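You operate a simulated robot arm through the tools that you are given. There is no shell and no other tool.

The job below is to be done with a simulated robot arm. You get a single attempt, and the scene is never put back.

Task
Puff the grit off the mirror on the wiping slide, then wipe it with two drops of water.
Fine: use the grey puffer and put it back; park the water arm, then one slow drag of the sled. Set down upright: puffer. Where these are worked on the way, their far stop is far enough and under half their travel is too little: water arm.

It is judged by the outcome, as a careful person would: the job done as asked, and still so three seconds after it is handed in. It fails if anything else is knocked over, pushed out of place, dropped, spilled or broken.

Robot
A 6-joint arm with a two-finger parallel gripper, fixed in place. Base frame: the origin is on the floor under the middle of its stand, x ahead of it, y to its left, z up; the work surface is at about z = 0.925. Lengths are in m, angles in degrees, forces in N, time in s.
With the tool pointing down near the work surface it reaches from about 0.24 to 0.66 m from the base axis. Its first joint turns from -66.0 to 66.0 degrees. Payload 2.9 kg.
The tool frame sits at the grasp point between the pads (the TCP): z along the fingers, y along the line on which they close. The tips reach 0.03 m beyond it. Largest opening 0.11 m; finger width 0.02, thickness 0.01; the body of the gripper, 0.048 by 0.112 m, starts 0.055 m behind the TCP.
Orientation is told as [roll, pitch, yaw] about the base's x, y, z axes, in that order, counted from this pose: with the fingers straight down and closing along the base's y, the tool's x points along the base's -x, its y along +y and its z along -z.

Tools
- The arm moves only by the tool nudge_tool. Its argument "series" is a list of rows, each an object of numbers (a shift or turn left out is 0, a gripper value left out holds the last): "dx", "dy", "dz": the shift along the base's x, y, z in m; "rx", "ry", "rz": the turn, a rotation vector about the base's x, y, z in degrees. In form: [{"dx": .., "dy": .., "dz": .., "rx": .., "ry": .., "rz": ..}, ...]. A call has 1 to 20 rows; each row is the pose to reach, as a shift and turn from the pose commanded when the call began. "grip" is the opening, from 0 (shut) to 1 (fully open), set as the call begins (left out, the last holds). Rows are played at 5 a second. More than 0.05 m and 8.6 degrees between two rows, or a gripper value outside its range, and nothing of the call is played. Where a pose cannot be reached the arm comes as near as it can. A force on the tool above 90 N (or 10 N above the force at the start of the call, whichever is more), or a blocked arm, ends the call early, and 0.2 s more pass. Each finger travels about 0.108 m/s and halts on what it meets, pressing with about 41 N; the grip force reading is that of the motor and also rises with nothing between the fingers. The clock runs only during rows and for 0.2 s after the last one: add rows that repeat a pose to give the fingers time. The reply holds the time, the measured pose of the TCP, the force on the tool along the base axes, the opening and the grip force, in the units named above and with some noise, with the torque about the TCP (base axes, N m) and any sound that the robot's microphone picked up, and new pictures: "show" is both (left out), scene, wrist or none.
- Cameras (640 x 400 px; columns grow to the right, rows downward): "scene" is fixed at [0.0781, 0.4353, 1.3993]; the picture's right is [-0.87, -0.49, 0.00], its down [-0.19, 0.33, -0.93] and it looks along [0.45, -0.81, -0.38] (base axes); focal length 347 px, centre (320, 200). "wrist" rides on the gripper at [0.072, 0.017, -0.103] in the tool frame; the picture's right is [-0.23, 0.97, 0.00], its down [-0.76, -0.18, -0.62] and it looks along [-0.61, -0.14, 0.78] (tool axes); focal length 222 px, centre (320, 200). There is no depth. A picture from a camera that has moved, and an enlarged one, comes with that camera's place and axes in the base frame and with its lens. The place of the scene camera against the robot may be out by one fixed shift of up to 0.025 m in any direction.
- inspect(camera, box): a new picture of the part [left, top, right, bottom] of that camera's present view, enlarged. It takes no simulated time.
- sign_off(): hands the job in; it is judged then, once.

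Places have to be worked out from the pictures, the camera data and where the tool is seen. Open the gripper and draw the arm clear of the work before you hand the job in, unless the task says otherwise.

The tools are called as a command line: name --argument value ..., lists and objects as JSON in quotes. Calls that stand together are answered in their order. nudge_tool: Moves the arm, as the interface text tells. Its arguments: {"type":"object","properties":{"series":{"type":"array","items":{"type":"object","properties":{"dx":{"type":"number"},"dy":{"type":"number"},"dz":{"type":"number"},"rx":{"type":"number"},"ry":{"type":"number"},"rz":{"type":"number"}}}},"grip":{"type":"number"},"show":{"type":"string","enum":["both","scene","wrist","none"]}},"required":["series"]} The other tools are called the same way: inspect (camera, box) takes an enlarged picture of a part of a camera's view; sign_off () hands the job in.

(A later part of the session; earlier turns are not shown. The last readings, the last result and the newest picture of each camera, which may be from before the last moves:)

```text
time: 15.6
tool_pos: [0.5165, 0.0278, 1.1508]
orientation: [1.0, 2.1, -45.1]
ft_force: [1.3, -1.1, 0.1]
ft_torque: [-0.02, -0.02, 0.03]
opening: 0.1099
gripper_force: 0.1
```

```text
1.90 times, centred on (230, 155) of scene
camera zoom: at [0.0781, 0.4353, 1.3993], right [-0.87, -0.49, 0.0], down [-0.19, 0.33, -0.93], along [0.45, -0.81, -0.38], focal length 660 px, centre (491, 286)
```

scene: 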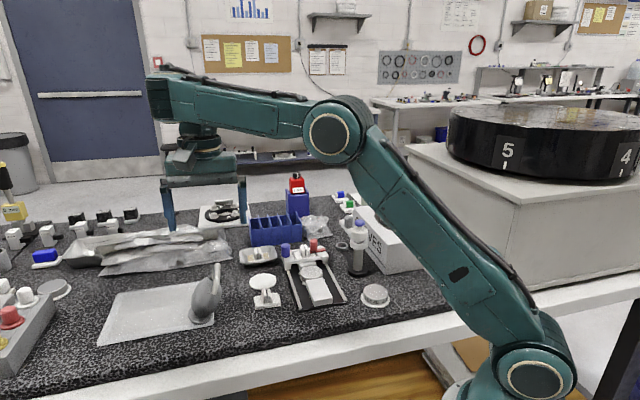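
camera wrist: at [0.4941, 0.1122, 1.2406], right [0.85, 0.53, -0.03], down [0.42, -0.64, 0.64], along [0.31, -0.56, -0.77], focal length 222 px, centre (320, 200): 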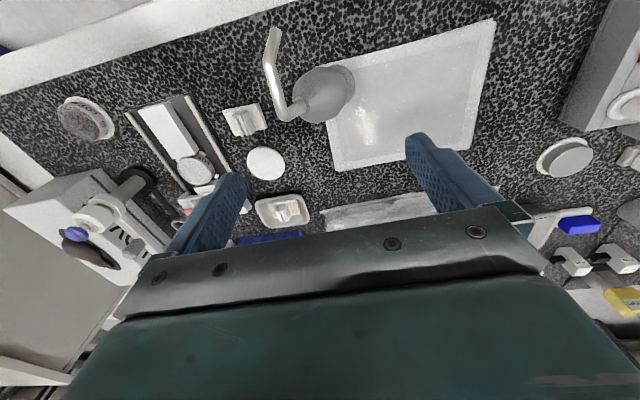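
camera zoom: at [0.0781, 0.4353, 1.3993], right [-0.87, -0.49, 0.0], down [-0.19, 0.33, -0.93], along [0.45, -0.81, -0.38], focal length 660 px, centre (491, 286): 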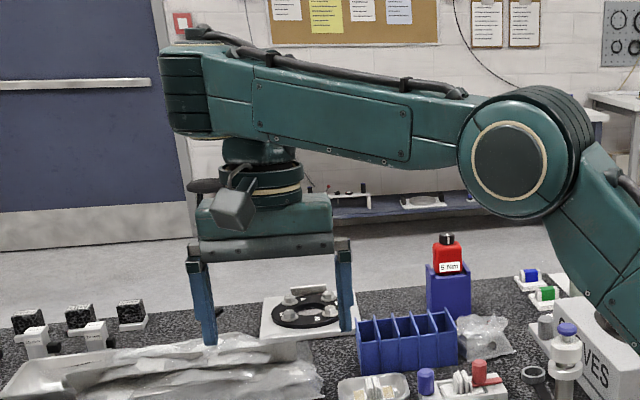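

inspect --camera "scene" --box '[140, 55, 250, 185]'

inspect --camera "scene" --box '[280, 80, 400, 180]'

```text
3.08 times, centred on (195, 120) of scene
camera zoom: at [0.0781, 0.4353, 1.3993], right [-0.87, -0.49, 0.0], down [-0.19, 0.33, -0.93], along [0.45, -0.81, -0.38], focal length 1066 px, centre (705, 446)
```

zoom: 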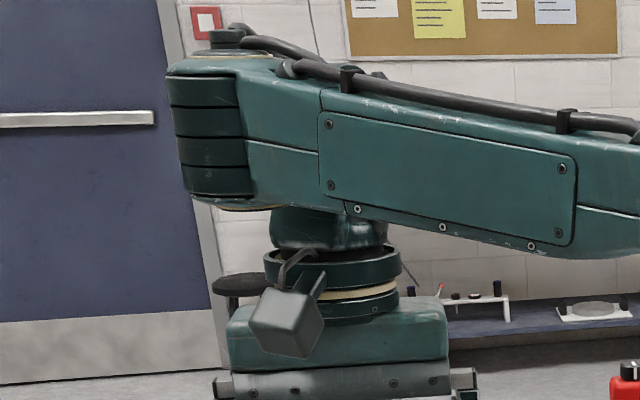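

```text
4.00 times, centred on (340, 130) of scene
camera zoom: at [0.0781, 0.4353, 1.3993], right [-0.87, -0.49, 0.0], down [-0.19, 0.33, -0.93], along [0.45, -0.81, -0.38], focal length 1386 px, centre (240, 480)
```

zoom: 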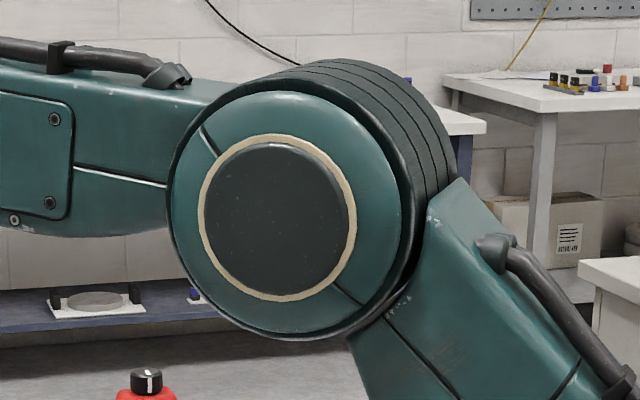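

The wrist seems to have gone into an awkward branch: the tool can now only stay perpendicular to the forearm. I'll retreat to an open, higher spot away from objects and try to unwind it there.

nudge_tool --series '[{"dx": -0.03, "dy": -0.007, "dz": 0.035}, {"dx": -0.065, "dy": -0.014, "dz": 0.07}, {"dx": -0.1, "dy": -0.02, "dz": 0.1}, {"dx": -0.13, "dy": -0.028, "dz": 0.12, "rx": -1.0, "ry": -2.1}, {"dx": -0.13, "dy": -0.028, "dz": 0.12, "rx": -1.0, "ry": -2.1}]' --show "both"

```text
time: 16.8
tool_pos: [0.3848, -0.0016, 1.2729]
orientation: [1.9, -0.2, -45.0]
ft_force: [-0.2, 0.0, -0.9]
ft_torque: [-0.04, 0.03, 0.0]
opening: 0.1099
gripper_force: 0.1
camera wrist: at [0.3425, 0.0608, 1.3761], right [0.85, 0.53, 0.03], down [0.4, -0.68, 0.62], along [0.35, -0.51, -0.78], focal length 222 px, centre (320, 200)
```

scene: 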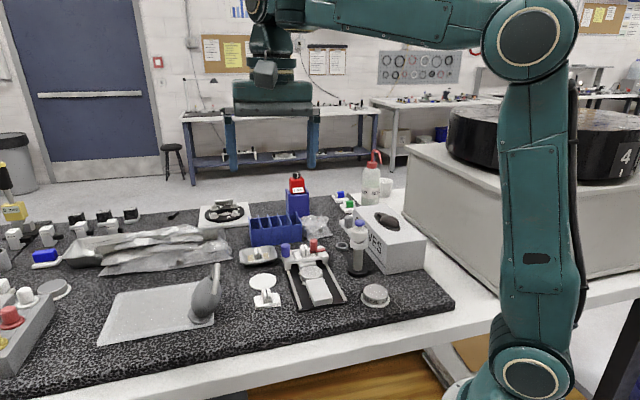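
wrist: 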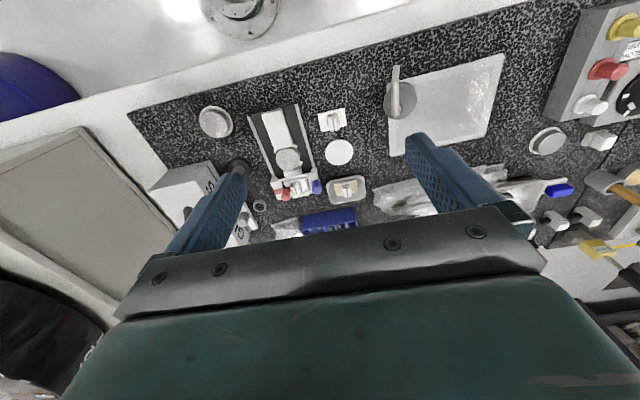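

inspect --camera "scene" --box '[220, 0, 340, 120]'

```text
3.33 times, centred on (280, 60) of scene
camera zoom: at [0.0781, 0.4353, 1.3993], right [-0.87, -0.49, 0.0], down [-0.19, 0.33, -0.93], along [0.45, -0.81, -0.38], focal length 1155 px, centre (453, 667)
```

zoom: 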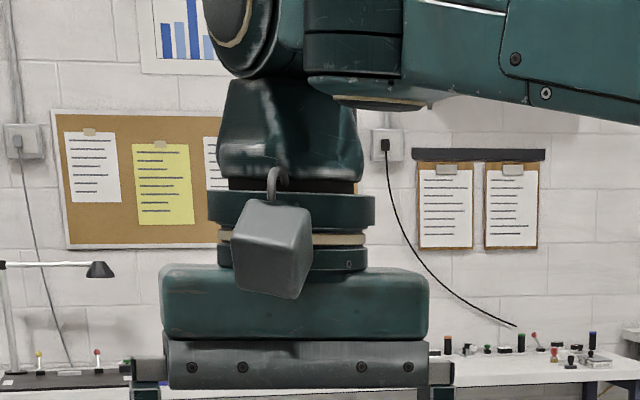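

Now it's clear: the wrist has an extra yaw hub at the forearm's end, and a vertical tool with a horizontal forearm is a singular posture. That's what upset things earlier, so I must avoid high and far poses. First I'll square the tool exactly vertical here before descending in-plane.

nudge_tool --series '[{"dx": -0.02, "dy": 0.0016, "dz": 0.005, "rx": -1.2, "ry": 1.48}, {"dx": -0.04, "dy": 0.0016, "dz": 0.01, "rx": -1.2, "ry": 1.48}, {"dx": -0.04, "dy": 0.0016, "dz": 0.01, "rx": -1.2, "ry": 1.48}]' --show "none"

```text
time: 17.6
tool_pos: [0.3454, 0.0007, 1.2809]
orientation: [0.0, 0.0, -45.0]
ft_force: [0.9, -0.1, 0.4]
ft_torque: [0.02, 0.03, 0.03]
opening: 0.1098
gripper_force: 0.1
```

The tool is now exactly vertical with no reach complaint. I'll descend in the radial plane, close in, to get the forearm sloping down again.

nudge_tool --series '[{"dx": -0.005, "dz": -0.04}, {"dx": -0.01, "dz": -0.08}, {"dx": -0.01, "dz": -0.12}, {"dx": -0.01, "dz": -0.16}, {"dx": -0.01, "dz": -0.18}, {"dx": -0.01, "dz": -0.18}]' --show "scene"

```text
time: 19.0
tool_pos: [0.3355, 0.0021, 1.1021]
orientation: [0.1, 0.0, -45.0]
ft_force: [0.0, -0.1, -0.5]
ft_torque: [0.01, -0.01, -0.02]
opening: 0.1098
gripper_force: 0.0
```

scene: 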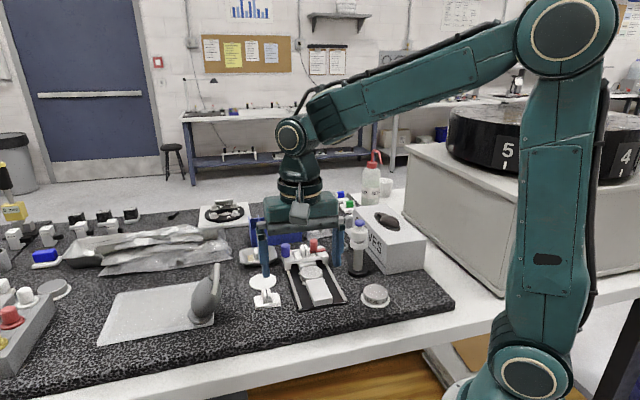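

The arm is back in its healthy posture, with the ring hub visible and the forearm sloping down. I'll come at the puffer low from its nozzle side (azimuth 135°) so the nozzle passes between the open fingers, then clamp the tube neck to right the puffer.

nudge_tool --series '[{"dx": 0.0215, "dy": 0.033, "dz": -0.004}, {"dx": 0.043, "dy": 0.066, "dz": -0.008}, {"dx": 0.0645, "dy": 0.098, "dz": -0.012}, {"dx": 0.08, "dy": 0.122, "dz": -0.027}, {"dx": 0.0945, "dy": 0.145, "dz": -0.042}, {"dx": 0.0945, "dy": 0.145, "dz": -0.042}]' --show "both"

```text
time: 20.4
tool_pos: [0.4304, 0.1469, 1.0586]
orientation: [0.0, 0.0, -45.0]
ft_force: [-0.2, -0.4, 0.9]
ft_torque: [0.04, -0.02, 0.0]
opening: 0.1098
gripper_force: 0.0
camera wrist: at [0.3897, 0.2106, 1.1635], right [0.85, 0.53, 0.0], down [0.41, -0.66, 0.62], along [0.33, -0.53, -0.78], focal length 222 px, centre (320, 200)
```

scene: 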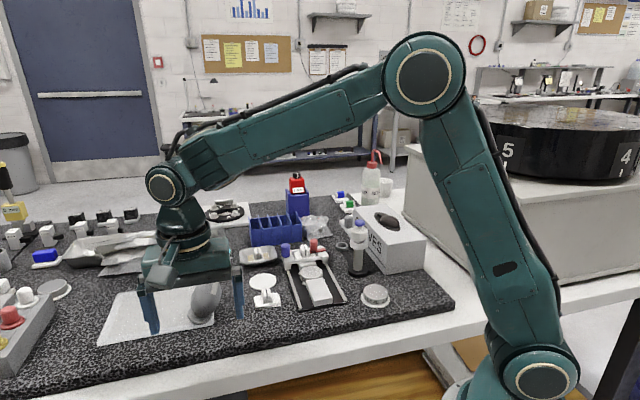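
wrist: 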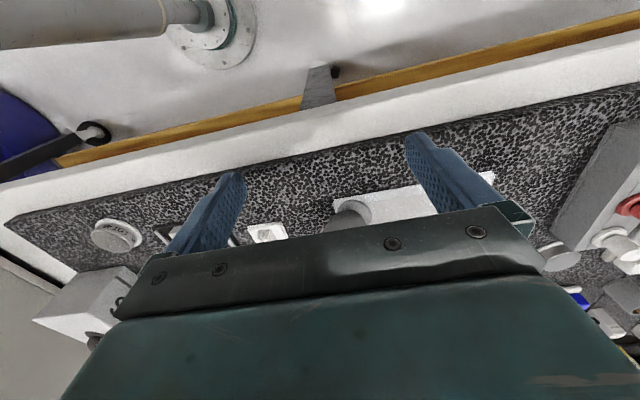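

inspect --camera "wrist" --box '[280, 150, 420, 245]'

inspect --camera "scene" --box '[120, 230, 270, 345]'

```text
4.21 times, centred on (350, 198) of wrist
camera zoom: at [0.3897, 0.2106, 1.1635], right [0.85, 0.53, 0.0], down [0.41, -0.66, 0.62], along [0.33, -0.53, -0.78], focal length 935 px, centre (194, 210)
```

zoom: 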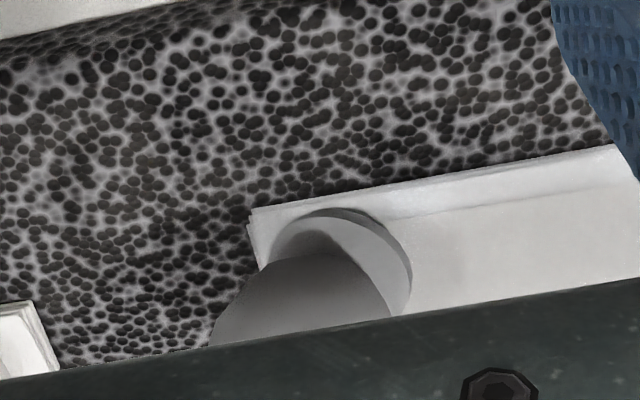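

```text
3.48 times, centred on (195, 288) of scene
camera zoom: at [0.0781, 0.4353, 1.3993], right [-0.87, -0.49, 0.0], down [-0.19, 0.33, -0.93], along [0.45, -0.81, -0.38], focal length 1206 px, centre (755, -104)
```

zoom: 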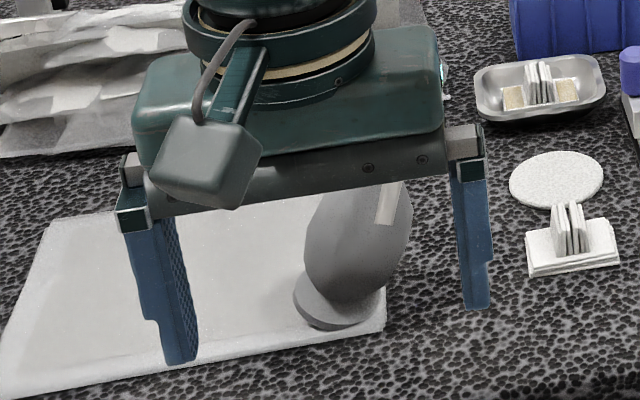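

The base disc sits at about (0.540, 0.060), still just inside the mat's corner, and the nozzle bend leans toward (0.499, 0.035, 1.05). I'll slide in along the nozzle line at z=1.04 with the fingers open on both sides of the tube.

nudge_tool --series '[{"dx": 0.0084, "dy": 0.0085, "dz": -0.01}, {"dx": 0.0331, "dy": -0.0163, "dz": -0.02}, {"dx": 0.0578, "dy": -0.041, "dz": -0.02}, {"dx": 0.079, "dy": -0.0623, "dz": -0.02}, {"dx": 0.0932, "dy": -0.0764, "dz": -0.02}, {"dx": 0.1039, "dy": -0.087, "dz": -0.02}]' --show "both"

```text
time: 21.8
tool_pos: [0.5337, 0.0601, 1.0401]
orientation: [0.0, 0.0, -44.8]
ft_force: [0.1, 0.4, 0.1]
ft_torque: [0.02, -0.05, -0.01]
opening: 0.1101
gripper_force: 0.0
camera wrist: at [0.494, 0.1226, 1.1436], right [0.85, 0.53, 0.0], down [0.41, -0.66, 0.62], along [0.33, -0.53, -0.78], focal length 222 px, centre (320, 200)
```

scene: 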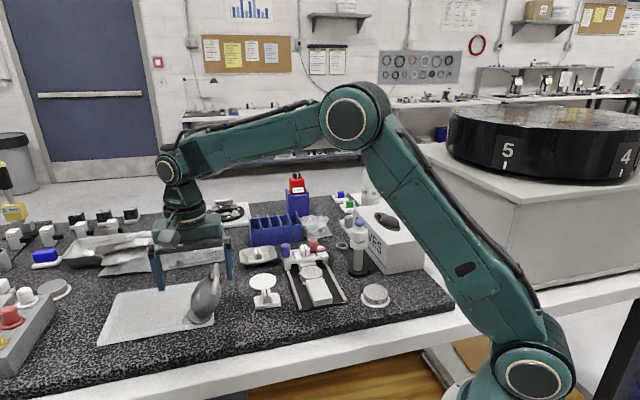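
wrist: 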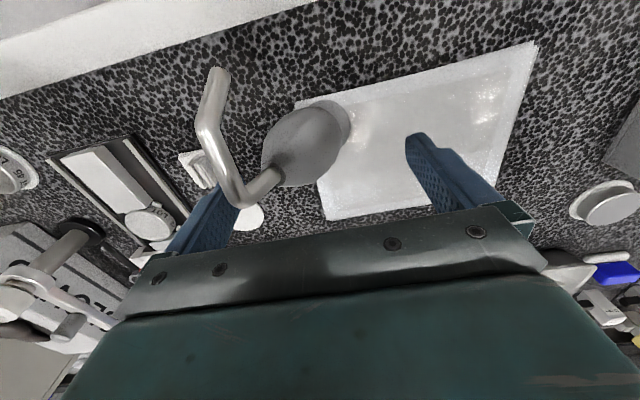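

inspect --camera "wrist" --box '[170, 50, 370, 240]'

inspect --camera "scene" --box '[140, 210, 250, 335]'

```text
2.11 times, centred on (270, 145) of wrist
camera zoom: at [0.494, 0.1226, 1.1436], right [0.85, 0.53, 0.0], down [0.41, -0.66, 0.62], along [0.33, -0.53, -0.78], focal length 468 px, centre (425, 316)
```

zoom: 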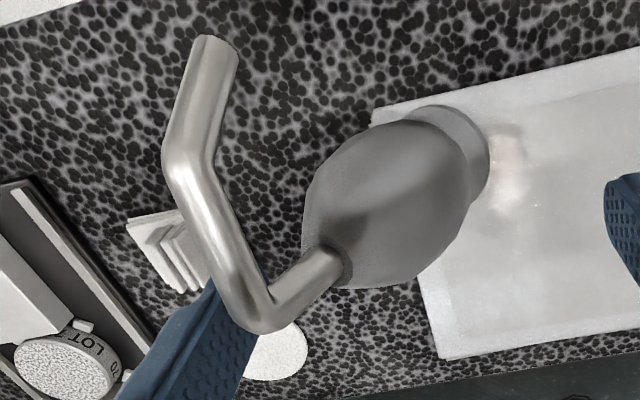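

```text
3.20 times, centred on (195, 272) of scene
camera zoom: at [0.0781, 0.4353, 1.3993], right [-0.87, -0.49, 0.0], down [-0.19, 0.33, -0.93], along [0.45, -0.81, -0.38], focal length 1109 px, centre (720, -32)
```

zoom: 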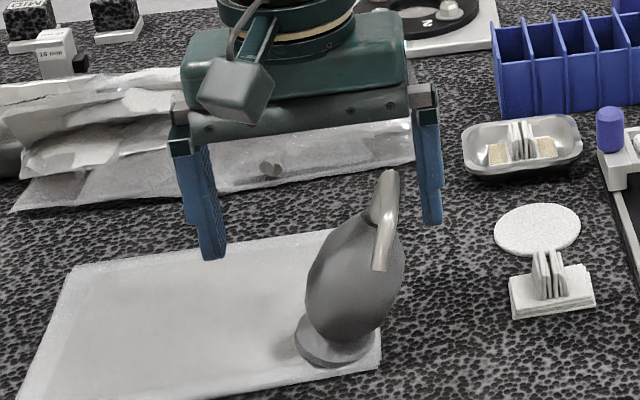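

The tube is between the fingers, about 7 mm from the near one. I'll close partway so the finger gently pushes the neck upright.

nudge_tool --series '[{"dx": 0.0}, {"dx": 0.0}, {"dx": 0.0}]' --grip 0.3 --show "both"

```text
time: 22.6
tool_pos: [0.5338, 0.0581, 1.0398]
orientation: [0.2, -0.1, -45.0]
ft_force: [1.8, 1.5, 4.2]
ft_torque: [0.08, -0.13, 0.05]
opening: 0.0336
gripper_force: 0.8
camera wrist: at [0.4938, 0.1229, 1.1443], right [0.85, 0.53, 0.0], down [0.41, -0.66, 0.62], along [0.33, -0.53, -0.78], focal length 222 px, centre (320, 200)
```

scene: 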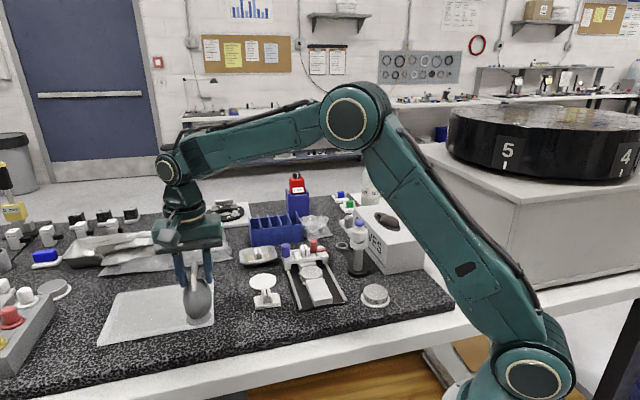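
wrist: 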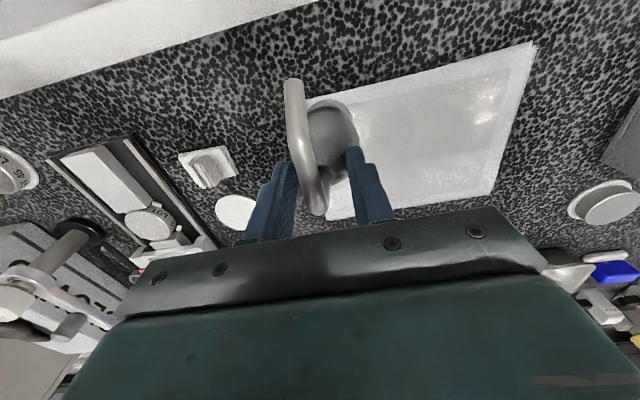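

It's nearly upright. Now I'll clamp the tube fully to square it up.

nudge_tool --series '[{"dx": 0.0}, {"dx": 0.0}, {"dx": 0.0}]' --grip 0.0 --show "both"

inspect --camera "scene" --box '[140, 210, 250, 335]'

inspect --camera "wrist" --box '[240, 60, 400, 240]'

```text
time: 23.4
tool_pos: [0.535, 0.06, 1.0403]
orientation: [0.0, -0.1, -45.1]
ft_force: [2.5, 0.6, 11.3]
ft_torque: [0.02, -0.16, 0.04]
opening: 0.0289
gripper_force: 41.5
camera wrist: at [0.4938, 0.1228, 1.1444], right [0.85, 0.53, 0.0], down [0.41, -0.66, 0.62], along [0.33, -0.53, -0.78], focal length 222 px, centre (320, 200)
```

scene: 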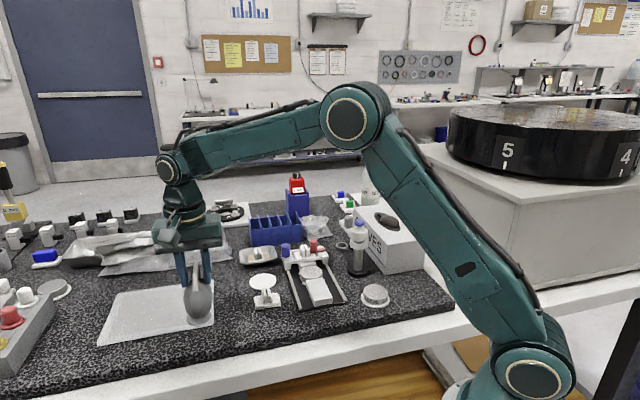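
wrist: 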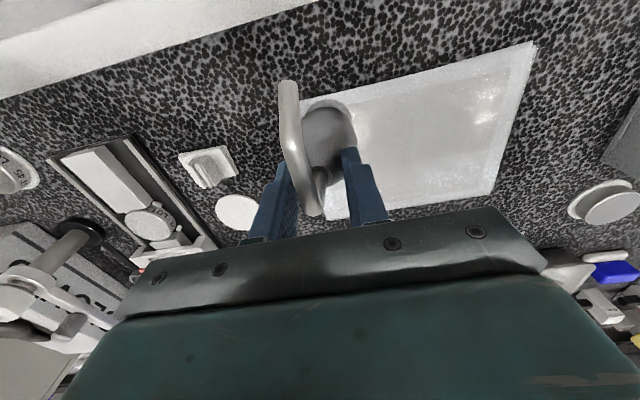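

```text
3.20 times, centred on (195, 272) of scene
camera zoom: at [0.078, 0.4353, 1.3993], right [-0.87, -0.49, 0.0], down [-0.19, 0.33, -0.93], along [0.45, -0.81, -0.38], focal length 1109 px, centre (720, -32)
```

zoom: 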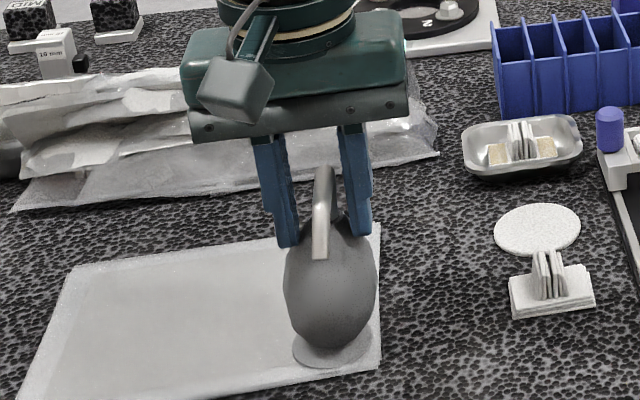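

```text
2.22 times, centred on (320, 150) of wrist
camera zoom: at [0.4938, 0.1228, 1.1444], right [0.85, 0.53, 0.0], down [0.41, -0.66, 0.62], along [0.33, -0.53, -0.78], focal length 494 px, centre (320, 311)
```

zoom: 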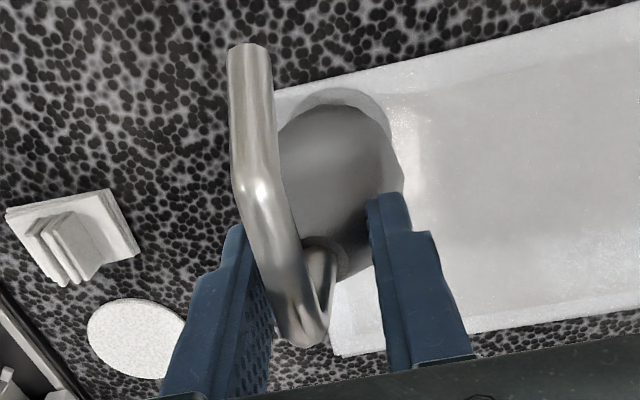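

The clamp stopped at 29 mm, with the fingertip on the bulb's shoulder and the puffer within about 5° of upright. I'll ease open to see whether it stands on its own.

nudge_tool --series '[{"dx": 0.0}, {"dx": 0.0}, {"dx": 0.0}]' --grip 0.5 --show "both"

inspect --camera "scene" --box '[140, 210, 250, 335]'

inspect --camera "wrist" --box '[240, 60, 400, 240]'

```text
time: 24.2
tool_pos: [0.5338, 0.0592, 1.0395]
orientation: [-0.1, 0.0, -45.0]
ft_force: [-0.5, 0.0, 0.2]
ft_torque: [-0.05, 0.0, -0.02]
opening: 0.0549
gripper_force: 0.1
camera wrist: at [0.4938, 0.1228, 1.1436], right [0.85, 0.53, 0.0], down [0.41, -0.66, 0.62], along [0.33, -0.53, -0.78], focal length 222 px, centre (320, 200)
```

scene: 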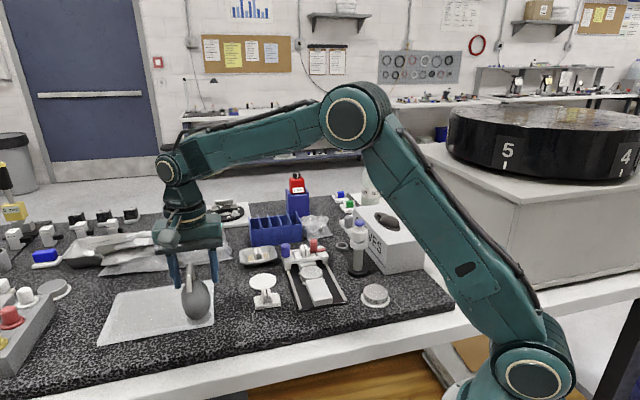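
wrist: 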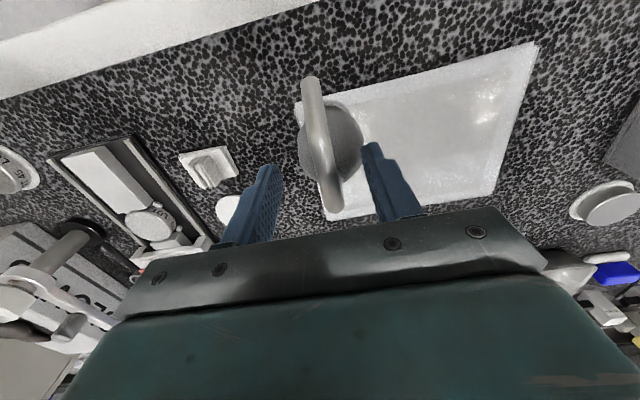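

```text
3.20 times, centred on (195, 272) of scene
camera zoom: at [0.0781, 0.4353, 1.3993], right [-0.87, -0.49, 0.0], down [-0.19, 0.33, -0.93], along [0.45, -0.81, -0.38], focal length 1109 px, centre (720, -32)
```

zoom: 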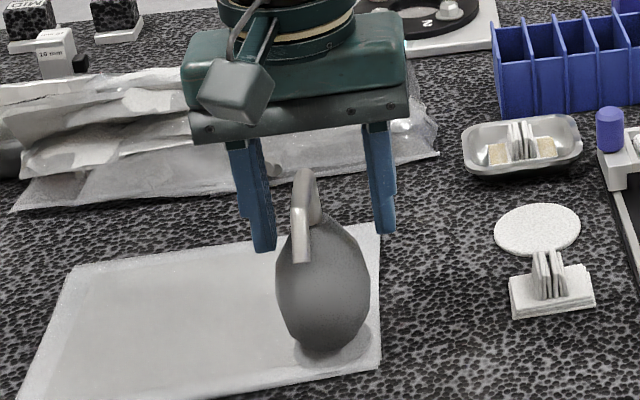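

```text
2.22 times, centred on (320, 150) of wrist
camera zoom: at [0.4938, 0.1228, 1.1436], right [0.85, 0.53, 0.0], down [0.41, -0.66, 0.62], along [0.33, -0.53, -0.78], focal length 494 px, centre (320, 311)
```

zoom: 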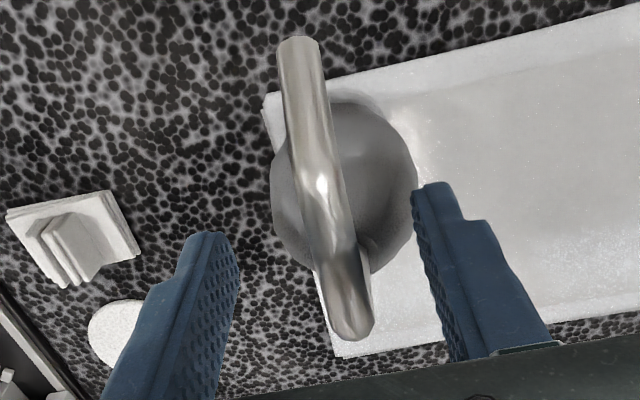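

The puffer has stood itself upright at (0.544, 0.058), just as it was at the start. I'll centre on the neck slightly higher, so the fingers hold only the steel tube, and grip it.

nudge_tool --series '[{"dx": 0.005, "dy": -0.001, "dz": 0.008}, {"dx": 0.0099, "dy": -0.0019, "dz": 0.016}]' --show "none"

nudge_tool --series '[{"dx": 0.0}, {"dx": 0.0}, {"dx": 0.0}]' --grip 0.0 --show "both"

inspect --camera "wrist" --box '[240, 60, 400, 240]'

```text
time: 24.8
tool_pos: [0.5436, 0.0587, 1.0568]
orientation: [0.1, -0.1, -44.9]
ft_force: [-0.5, 0.1, -0.4]
ft_torque: [0.02, 0.0, -0.01]
opening: 0.055
gripper_force: 0.1
```

```text
time: 25.6
tool_pos: [0.5447, 0.0565, 1.0565]
orientation: [0.0, 0.0, -45.0]
ft_force: [-0.6, 0.1, 0.5]
ft_torque: [-0.02, 0.02, -0.01]
opening: 0.0098
gripper_force: 41.3
camera wrist: at [0.504, 0.1214, 1.1597], right [0.85, 0.53, 0.0], down [0.41, -0.66, 0.62], along [0.33, -0.53, -0.78], focal length 222 px, centre (320, 200)
```

scene: 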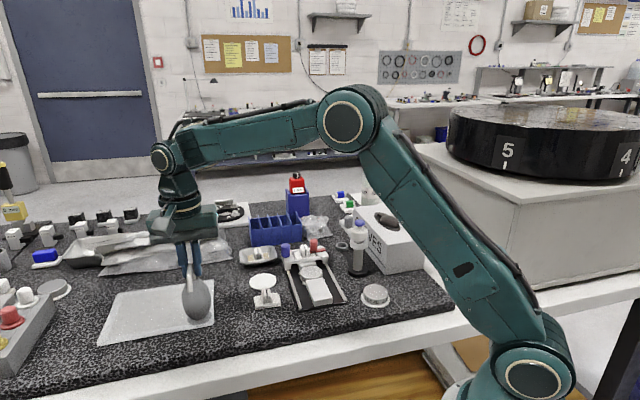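
wrist: 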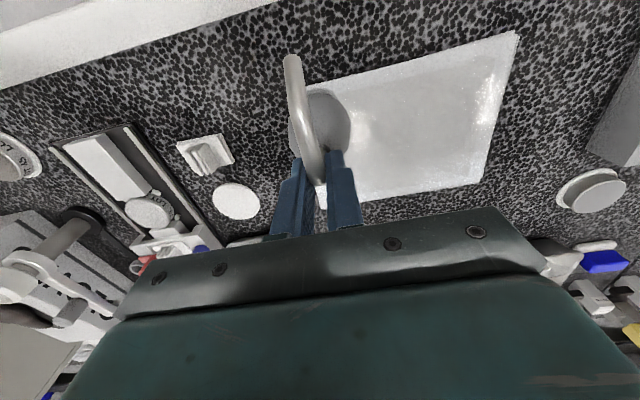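

```text
2.22 times, centred on (320, 150) of wrist
camera zoom: at [0.504, 0.1214, 1.1597], right [0.85, 0.53, 0.0], down [0.41, -0.66, 0.62], along [0.33, -0.53, -0.78], focal length 494 px, centre (320, 311)
```

zoom: 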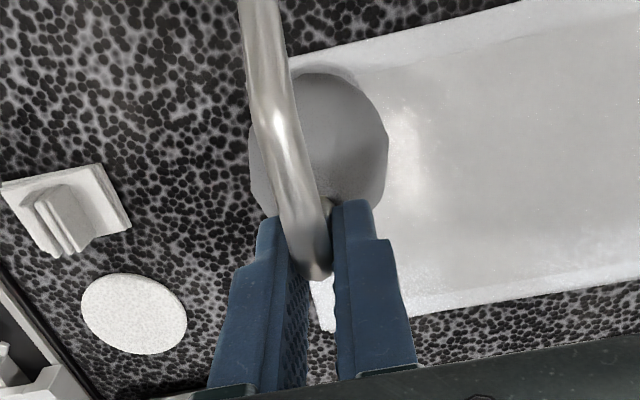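

The tube is gripped at 9.8 mm. I'll lift the puffer 15 mm and bring it in over the clear granite at about (0.478, 0.020), where the arm posture is comfortable, to turn it around.

nudge_tool --series '[{"dz": 0.008}, {"dz": 0.016}, {"dx": -0.025, "dy": -0.014, "dz": 0.018}, {"dx": -0.05, "dy": -0.029, "dz": 0.018}, {"dx": -0.066, "dy": -0.038, "dz": 0.018}, {"dx": -0.066, "dy": -0.038, "dz": 0.018}]' --show "both"

```text
time: 27.0
tool_pos: [0.4782, 0.0204, 1.0731]
orientation: [0.0, 0.0, -45.0]
ft_force: [0.2, 0.1, -1.1]
ft_torque: [0.01, -0.01, -0.02]
opening: 0.0098
gripper_force: 41.0
camera wrist: at [0.4383, 0.0835, 1.1771], right [0.85, 0.53, 0.0], down [0.41, -0.66, 0.62], along [0.33, -0.53, -0.78], focal length 222 px, centre (320, 200)
```

scene: 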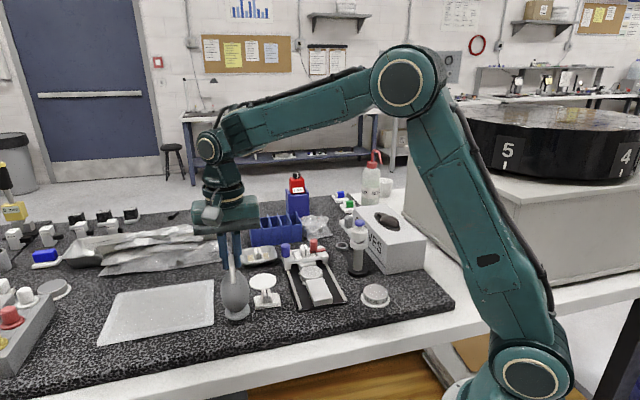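
wrist: 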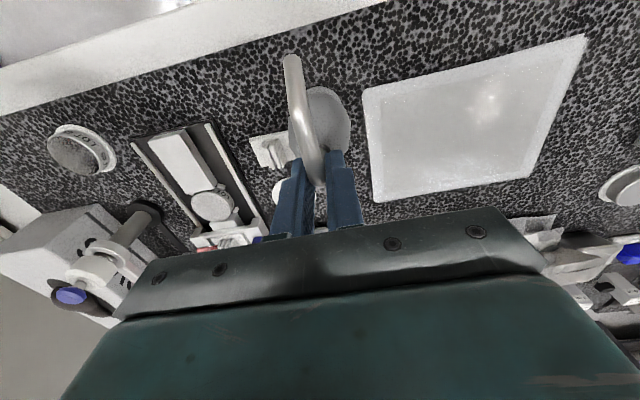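

It's held and hanging steadily. Now I'll turn it in place by +135° so the nozzle comes to about -90°.

nudge_tool --series '[{"rz": 7.5}, {"rz": 15}, {"rz": 22.5}, {"rz": 30}, {"rz": 37.5}, {"rz": 45}, {"rz": 52.5}, {"rz": 60}, {"rz": 67.5}, {"rz": 75}, {"rz": 82.5}, {"rz": 90}, {"rz": 97.5}, {"rz": 105}, {"rz": 112.5}, {"rz": 120}, {"rz": 127.5}, {"rz": 135}, {"rz": 135}]' --show "both"

```text
time: 31.0
tool_pos: [0.478, 0.0188, 1.073]
orientation: [0.0, 0.0, 90.1]
ft_force: [0.1, 0.2, -1.1]
ft_torque: [0.02, -0.01, 0.0]
opening: 0.0097
gripper_force: 41.0
camera wrist: at [0.4604, -0.053, 1.1771], right [-0.97, 0.23, 0.0], down [0.18, 0.76, 0.62], along [0.14, 0.61, -0.78], focal length 222 px, centre (320, 200)
```

scene: 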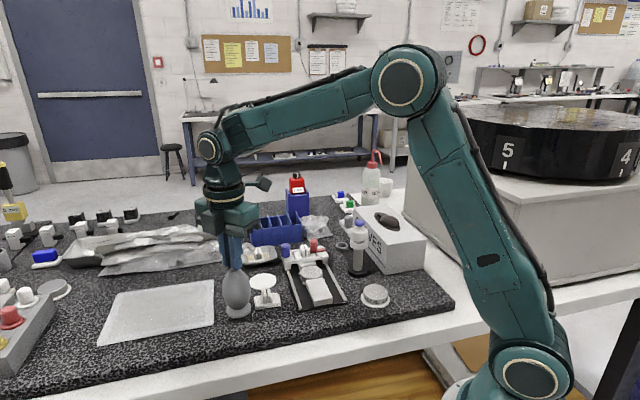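
wrist: 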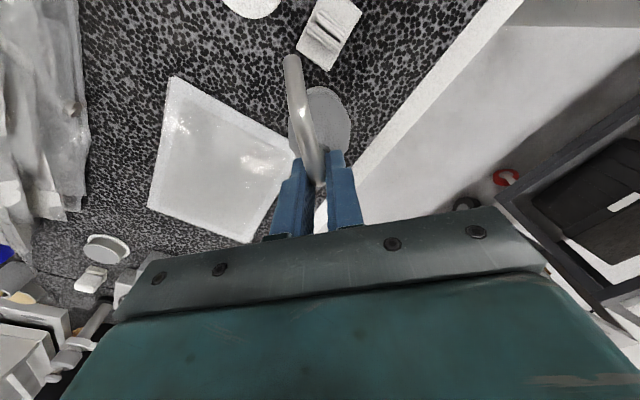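

The turn worked cleanly and the nozzle now points toward -y. I'll lower it gently onto the granite here, watching the force.

nudge_tool --series '[{"dz": -0.006}, {"dz": -0.012}, {"dz": -0.0165}]' --show "none"

nudge_tool --series '[{"dz": -0.0015}]' --show "none"

nudge_tool --series '[{"dz": -0.0015}]' --show "none"

```text
time: 31.8
tool_pos: [0.4784, 0.0197, 1.0562]
orientation: [-0.1, 0.0, 90.0]
ft_force: [-0.6, 0.2, -0.3]
ft_torque: [-0.02, -0.01, -0.03]
opening: 0.0095
gripper_force: 41.2
```

```text
time: 32.2
tool_pos: [0.4776, 0.0189, 1.0553]
orientation: [-0.2, 0.0, 90.1]
ft_force: [-0.4, -0.4, 4.9]
ft_torque: [-0.04, 0.1, -0.01]
opening: 0.0099
gripper_force: 41.2
```

```text
time: 32.6
tool_pos: [0.479, 0.0192, 1.0556]
orientation: [-0.3, 0.0, 89.9]
ft_force: [-2.2, -0.5, 18.1]
ft_torque: [-0.08, 0.29, 0.01]
opening: 0.0096
gripper_force: 40.9
```

It touched down at about z=1.055. I'll back off 1.5 mm to unload, then open.

nudge_tool --series '[{"dz": 0.0015}, {"dz": 0.0015}]' --show "none"

nudge_tool --series '[{"dz": 0.0}, {"dz": 0.0}, {"dz": 0.0}]' --grip 0.5 --show "both"

inspect --camera "scene" --box '[190, 220, 290, 335]'

inspect --camera "wrist" --box '[240, 20, 400, 240]'

```text
time: 33.2
tool_pos: [0.4791, 0.0205, 1.0556]
orientation: [-0.1, 0.0, 90.0]
ft_force: [0.3, -0.6, 13.1]
ft_torque: [-0.1, 0.04, 0.01]
opening: 0.0097
gripper_force: 40.8
```

```text
time: 34.0
tool_pos: [0.4772, 0.019, 1.0555]
orientation: [0.0, -0.1, 90.0]
ft_force: [-0.1, 0.4, 0.6]
ft_torque: [-0.01, -0.03, 0.01]
opening: 0.0548
gripper_force: 0.1
camera wrist: at [0.4605, -0.0528, 1.1592], right [-0.97, 0.23, 0.0], down [0.18, 0.76, 0.62], along [0.14, 0.61, -0.78], focal length 222 px, centre (320, 200)
```

scene: 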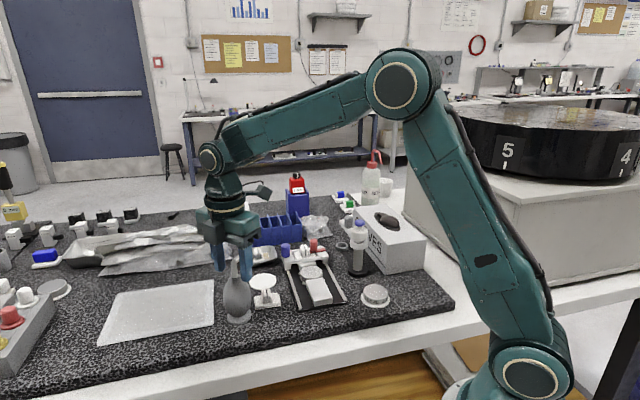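
wrist: 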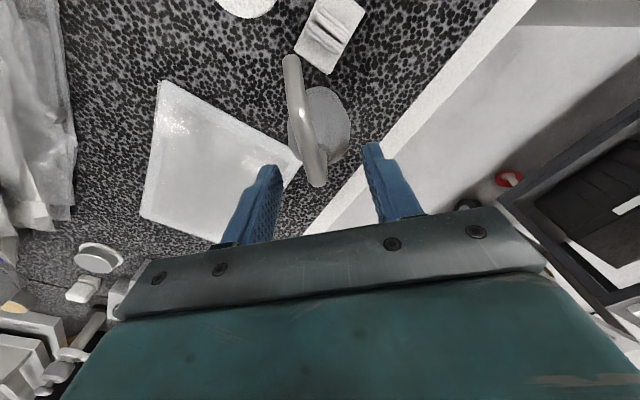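

```text
3.48 times, centred on (240, 278) of scene
camera zoom: at [0.0781, 0.4353, 1.3993], right [-0.87, -0.49, 0.0], down [-0.19, 0.33, -0.93], along [0.45, -0.81, -0.38], focal length 1206 px, centre (598, -70)
```

zoom: 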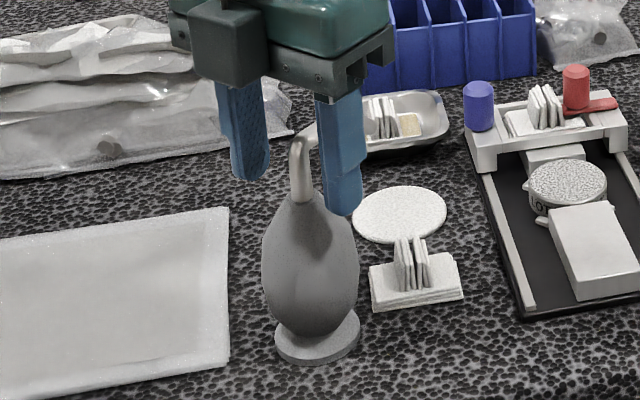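

```text
1.82 times, centred on (320, 130) of wrist
camera zoom: at [0.4605, -0.0528, 1.1592], right [-0.97, 0.23, 0.0], down [0.18, 0.76, 0.62], along [0.14, 0.61, -0.78], focal length 404 px, centre (320, 327)
```

zoom: 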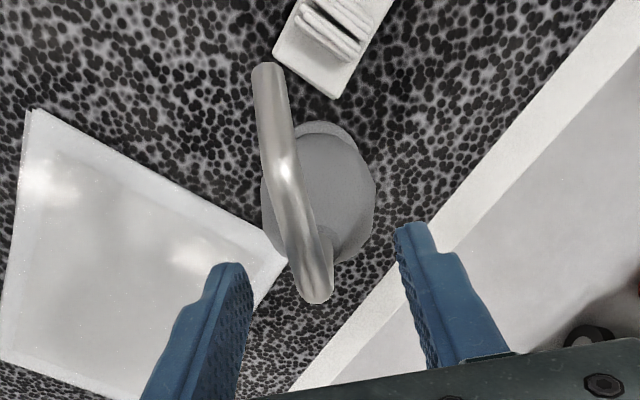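

The puffer stands upright on the granite at (0.4775, 0.0185) with the nozzle toward -y. I'll back the gripper away toward +y (opposite the nozzle), go to a roomy spot near (0.40, 0.10, 1.07), and swing the yaw round.

nudge_tool --series '[{"dx": 0.0, "dy": 0.03, "dz": 0.005}, {"dx": -0.01, "dy": 0.06, "dz": 0.01}, {"dx": -0.04, "dy": 0.085, "dz": 0.015}, {"dx": -0.078, "dy": 0.085, "dz": 0.015}, {"dx": -0.078, "dy": 0.085, "dz": 0.015}]' --grip 0.7 --show "scene"

```text
time: 35.2
tool_pos: [0.3983, 0.1051, 1.0708]
orientation: [0.0, 0.0, 90.0]
ft_force: [-0.8, -0.1, 0.4]
ft_torque: [-0.02, -0.03, -0.01]
opening: 0.077
gripper_force: 0.0
```

scene: 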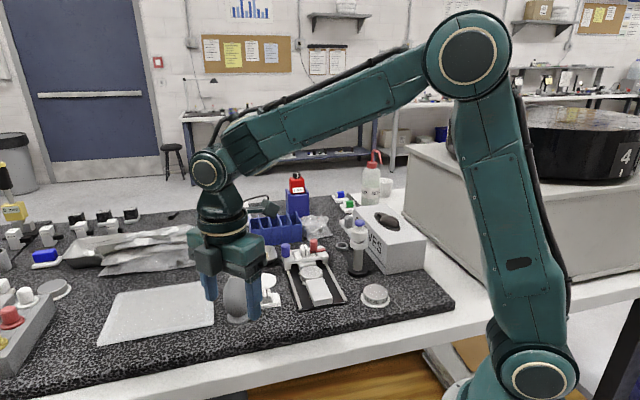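

Clear of the puffer. Now I'll rotate the tool yaw from +90° toward -90°.

nudge_tool --series '[{"rz": -8}, {"rz": -16}, {"rz": -24}, {"rz": -32}, {"rz": -40}, {"rz": -48}, {"rz": -56}, {"rz": -64}, {"rz": -72}, {"rz": -80}, {"rz": -88}, {"rz": -96}, {"rz": -104}, {"rz": -112}, {"rz": -120}, {"rz": -128}, {"rz": -136}, {"rz": -144}, {"rz": -152}, {"rz": -160}]' --grip 1.0 --show "none"

nudge_tool --series '[{"rz": -7}, {"rz": -14}, {"rz": -20}, {"rz": -20}]' --show "both"

```text
time: 39.4
tool_pos: [0.4, 0.1036, 1.0696]
orientation: [0.0, 0.0, -70.1]
ft_force: [-0.4, -0.1, -0.2]
ft_torque: [0.01, 0.03, 0.02]
opening: 0.1101
gripper_force: 0.2
```

```text
time: 40.4
tool_pos: [0.399, 0.1031, 1.0708]
orientation: [0.0, 0.0, -90.1]
ft_force: [0.5, -0.3, 0.6]
ft_torque: [0.01, 0.03, -0.02]
opening: 0.11
gripper_force: 0.1
camera wrist: at [0.4167, 0.1773, 1.1743], right [0.97, -0.23, 0.0], down [-0.18, -0.76, 0.62], along [-0.14, -0.61, -0.78], focal length 222 px, centre (320, 200)
```

scene: 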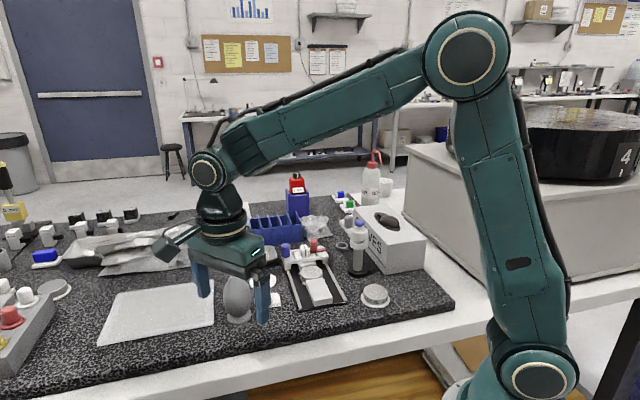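
wrist: 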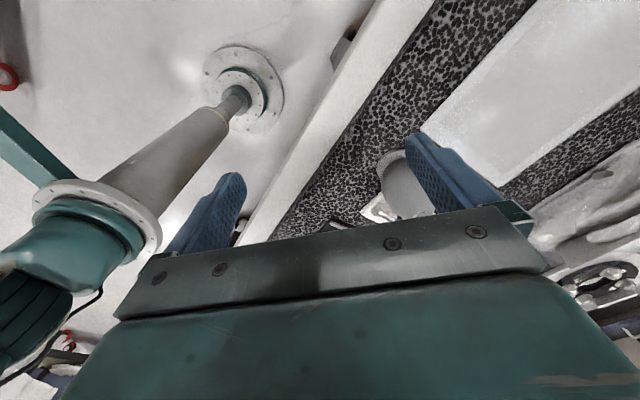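

Yaw -90° reached. Now I'll tilt 35° (fingertips toward -y, palm on the +y side) here in free space before approaching.

nudge_tool --series '[{"rx": -6}, {"rx": -12}, {"rx": -18}, {"rx": -24}, {"rx": -30}, {"rx": -35}, {"rx": -35}]' --show "both"

```text
time: 42.0
tool_pos: [0.4005, 0.1045, 1.0715]
orientation: [-0.1, -35.1, -89.9]
ft_force: [-0.3, 0.6, -0.4]
ft_torque: [-0.01, -0.02, 0.0]
opening: 0.1099
gripper_force: 0.0
camera wrist: at [0.4165, 0.2234, 1.1143], right [0.97, -0.19, 0.13], down [-0.18, -0.27, 0.95], along [-0.14, -0.95, -0.29], focal length 222 px, centre (320, 200)
```

scene: 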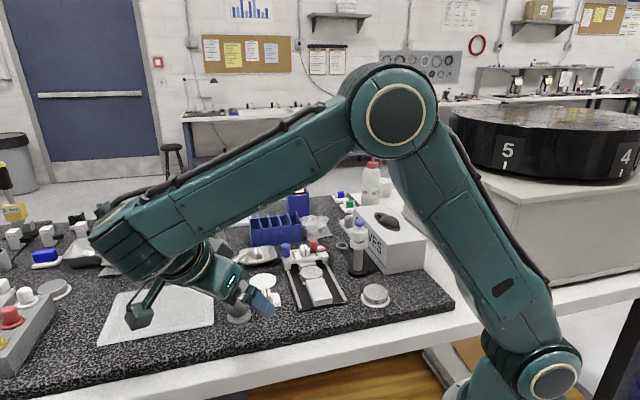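
wrist: 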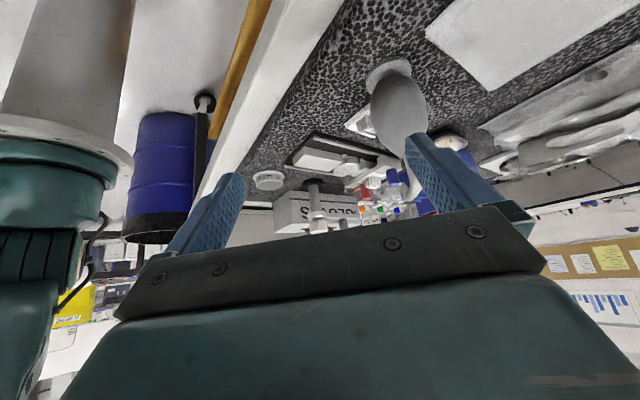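

The tilt is good with no reach warnings. I'll move across to line up on the puffer's axis plane (x=0.4775), still about 14 cm back along the approach line.

nudge_tool --series '[{"dx": 0.026, "dy": 0.0, "dz": 0.006}, {"dx": 0.052, "dy": -0.003, "dz": 0.0106}, {"dx": 0.0777, "dy": -0.0063, "dz": 0.0106}, {"dx": 0.0777, "dy": -0.0063, "dz": 0.0106}]' --show "both"

inspect --camera "wrist" --box '[230, 40, 430, 240]'

```text
time: 43.0
tool_pos: [0.4734, 0.0945, 1.0779]
orientation: [0.1, -34.9, -90.0]
ft_force: [-0.4, 0.4, -0.2]
ft_torque: [0.02, 0.02, 0.0]
opening: 0.1101
gripper_force: 0.0
out of reach, approached as far as the arm can: row 3, 4
camera wrist: at [0.4906, 0.2136, 1.1205], right [0.97, -0.18, 0.13], down [-0.18, -0.27, 0.95], along [-0.14, -0.95, -0.29], focal length 222 px, centre (320, 200)
```

scene: 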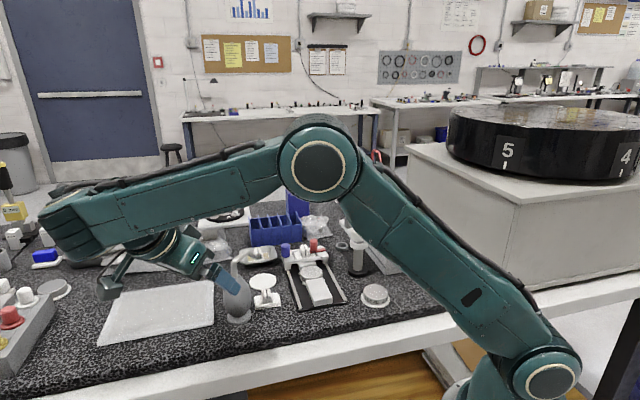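
wrist: 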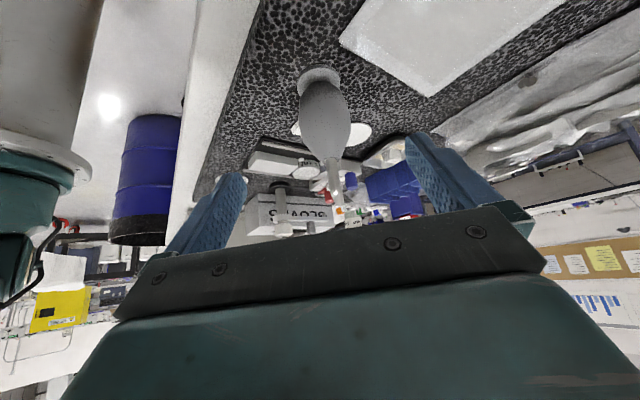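

```text
2.00 times, centred on (330, 140) of wrist
camera zoom: at [0.4906, 0.2136, 1.1205], right [0.97, -0.18, 0.13], down [-0.18, -0.27, 0.95], along [-0.14, -0.95, -0.29], focal length 444 px, centre (300, 320)
```

zoom: 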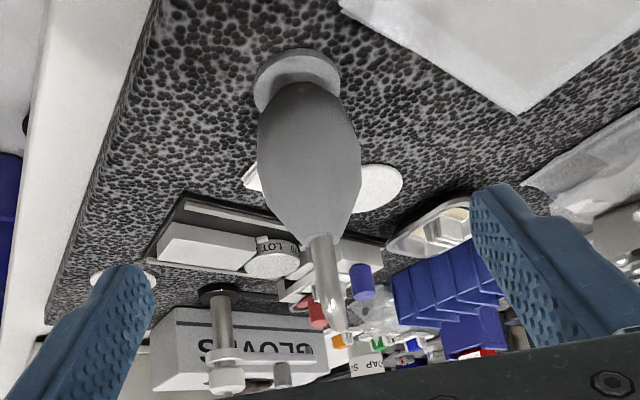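

The puffer sits centred between the fingers. From this view its belly is near z≈0.975 with a width of about 53 mm. I'll advance along the tool axis to put the TCP at the belly.

nudge_tool --series '[{"dx": 0.0044, "dy": -0.019, "dz": -0.026}, {"dx": 0.0044, "dy": -0.038, "dz": -0.052}, {"dx": 0.0044, "dy": -0.057, "dz": -0.078}, {"dx": 0.0044, "dy": -0.075, "dz": -0.1039}, {"dx": 0.0044, "dy": -0.075, "dz": -0.1039}]' --show "both"

inspect --camera "scene" --box '[190, 215, 290, 335]'

inspect --camera "wrist" --box '[200, 30, 440, 240]'

```text
time: 44.2
tool_pos: [0.4783, 0.0194, 0.9718]
orientation: [-0.1, -35.0, -90.0]
ft_force: [-0.5, -0.5, -0.7]
ft_torque: [-0.01, 0.0, -0.02]
opening: 0.1102
gripper_force: 0.0
camera wrist: at [0.4949, 0.1384, 1.0161], right [0.97, -0.19, 0.13], down [-0.18, -0.27, 0.95], along [-0.14, -0.95, -0.29], focal length 222 px, centre (320, 200)
```

scene: 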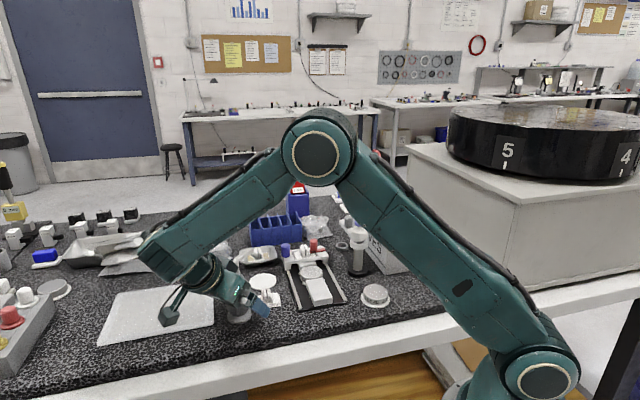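
wrist: 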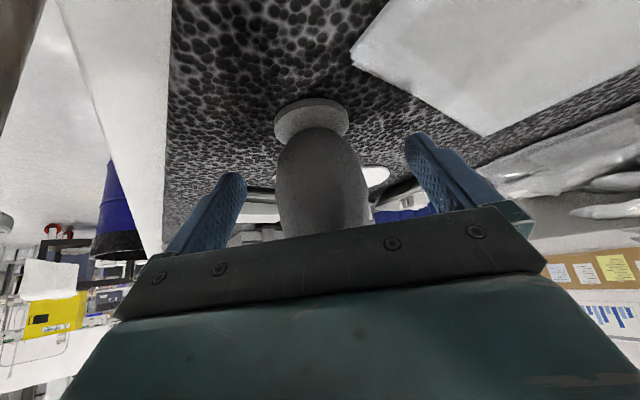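

```text
3.33 times, centred on (240, 275) of scene
camera zoom: at [0.0781, 0.4353, 1.3993], right [-0.87, -0.49, 0.0], down [-0.19, 0.33, -0.93], along [0.45, -0.81, -0.38], focal length 1155 px, centre (587, -50)
```

zoom: 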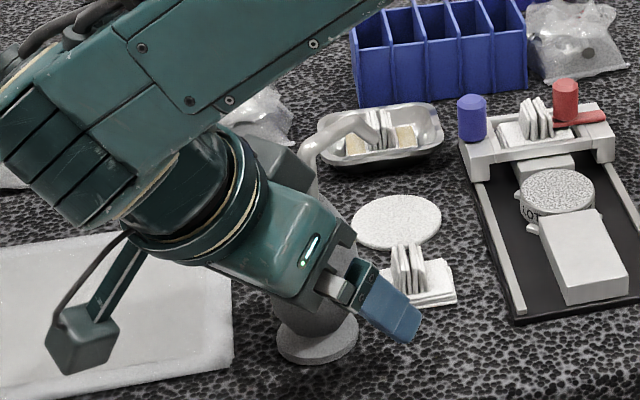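

```text
1.90 times, centred on (320, 135) of wrist
camera zoom: at [0.4949, 0.1384, 1.0161], right [0.97, -0.19, 0.13], down [-0.18, -0.27, 0.95], along [-0.14, -0.95, -0.29], focal length 423 px, centre (320, 324)
```

zoom: 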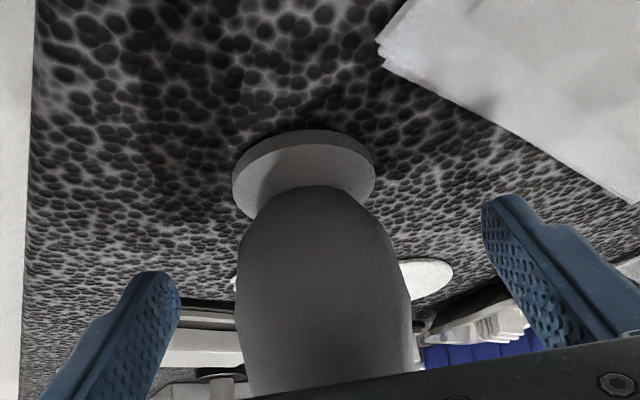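

In position with no contact. I'll close lightly first (to about 49 mm) to feel how the bulb responds.

nudge_tool --series '[{"dx": 0.0}, {"dx": 0.0}, {"dx": 0.0}]' --grip 0.45 --show "wrist"

```text
time: 45.0
tool_pos: [0.4791, 0.0207, 0.9722]
orientation: [0.0, -35.0, -89.9]
ft_force: [0.1, -0.4, -0.6]
ft_torque: [-0.04, 0.0, 0.02]
opening: 0.0505
gripper_force: 9.4
camera wrist: at [0.4949, 0.1386, 1.0165], right [0.97, -0.19, 0.13], down [-0.18, -0.27, 0.95], along [-0.14, -0.95, -0.29], focal length 222 px, centre (320, 200)
```

wrist: 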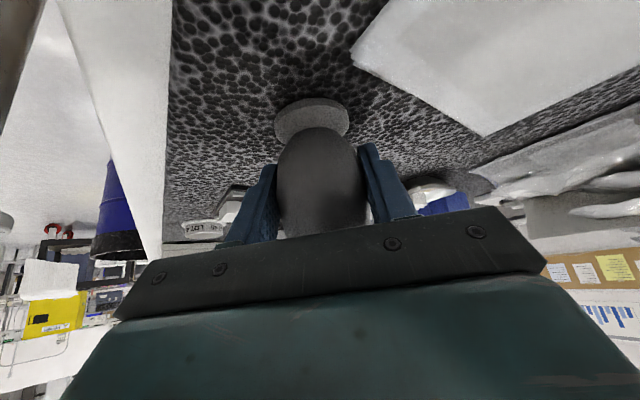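

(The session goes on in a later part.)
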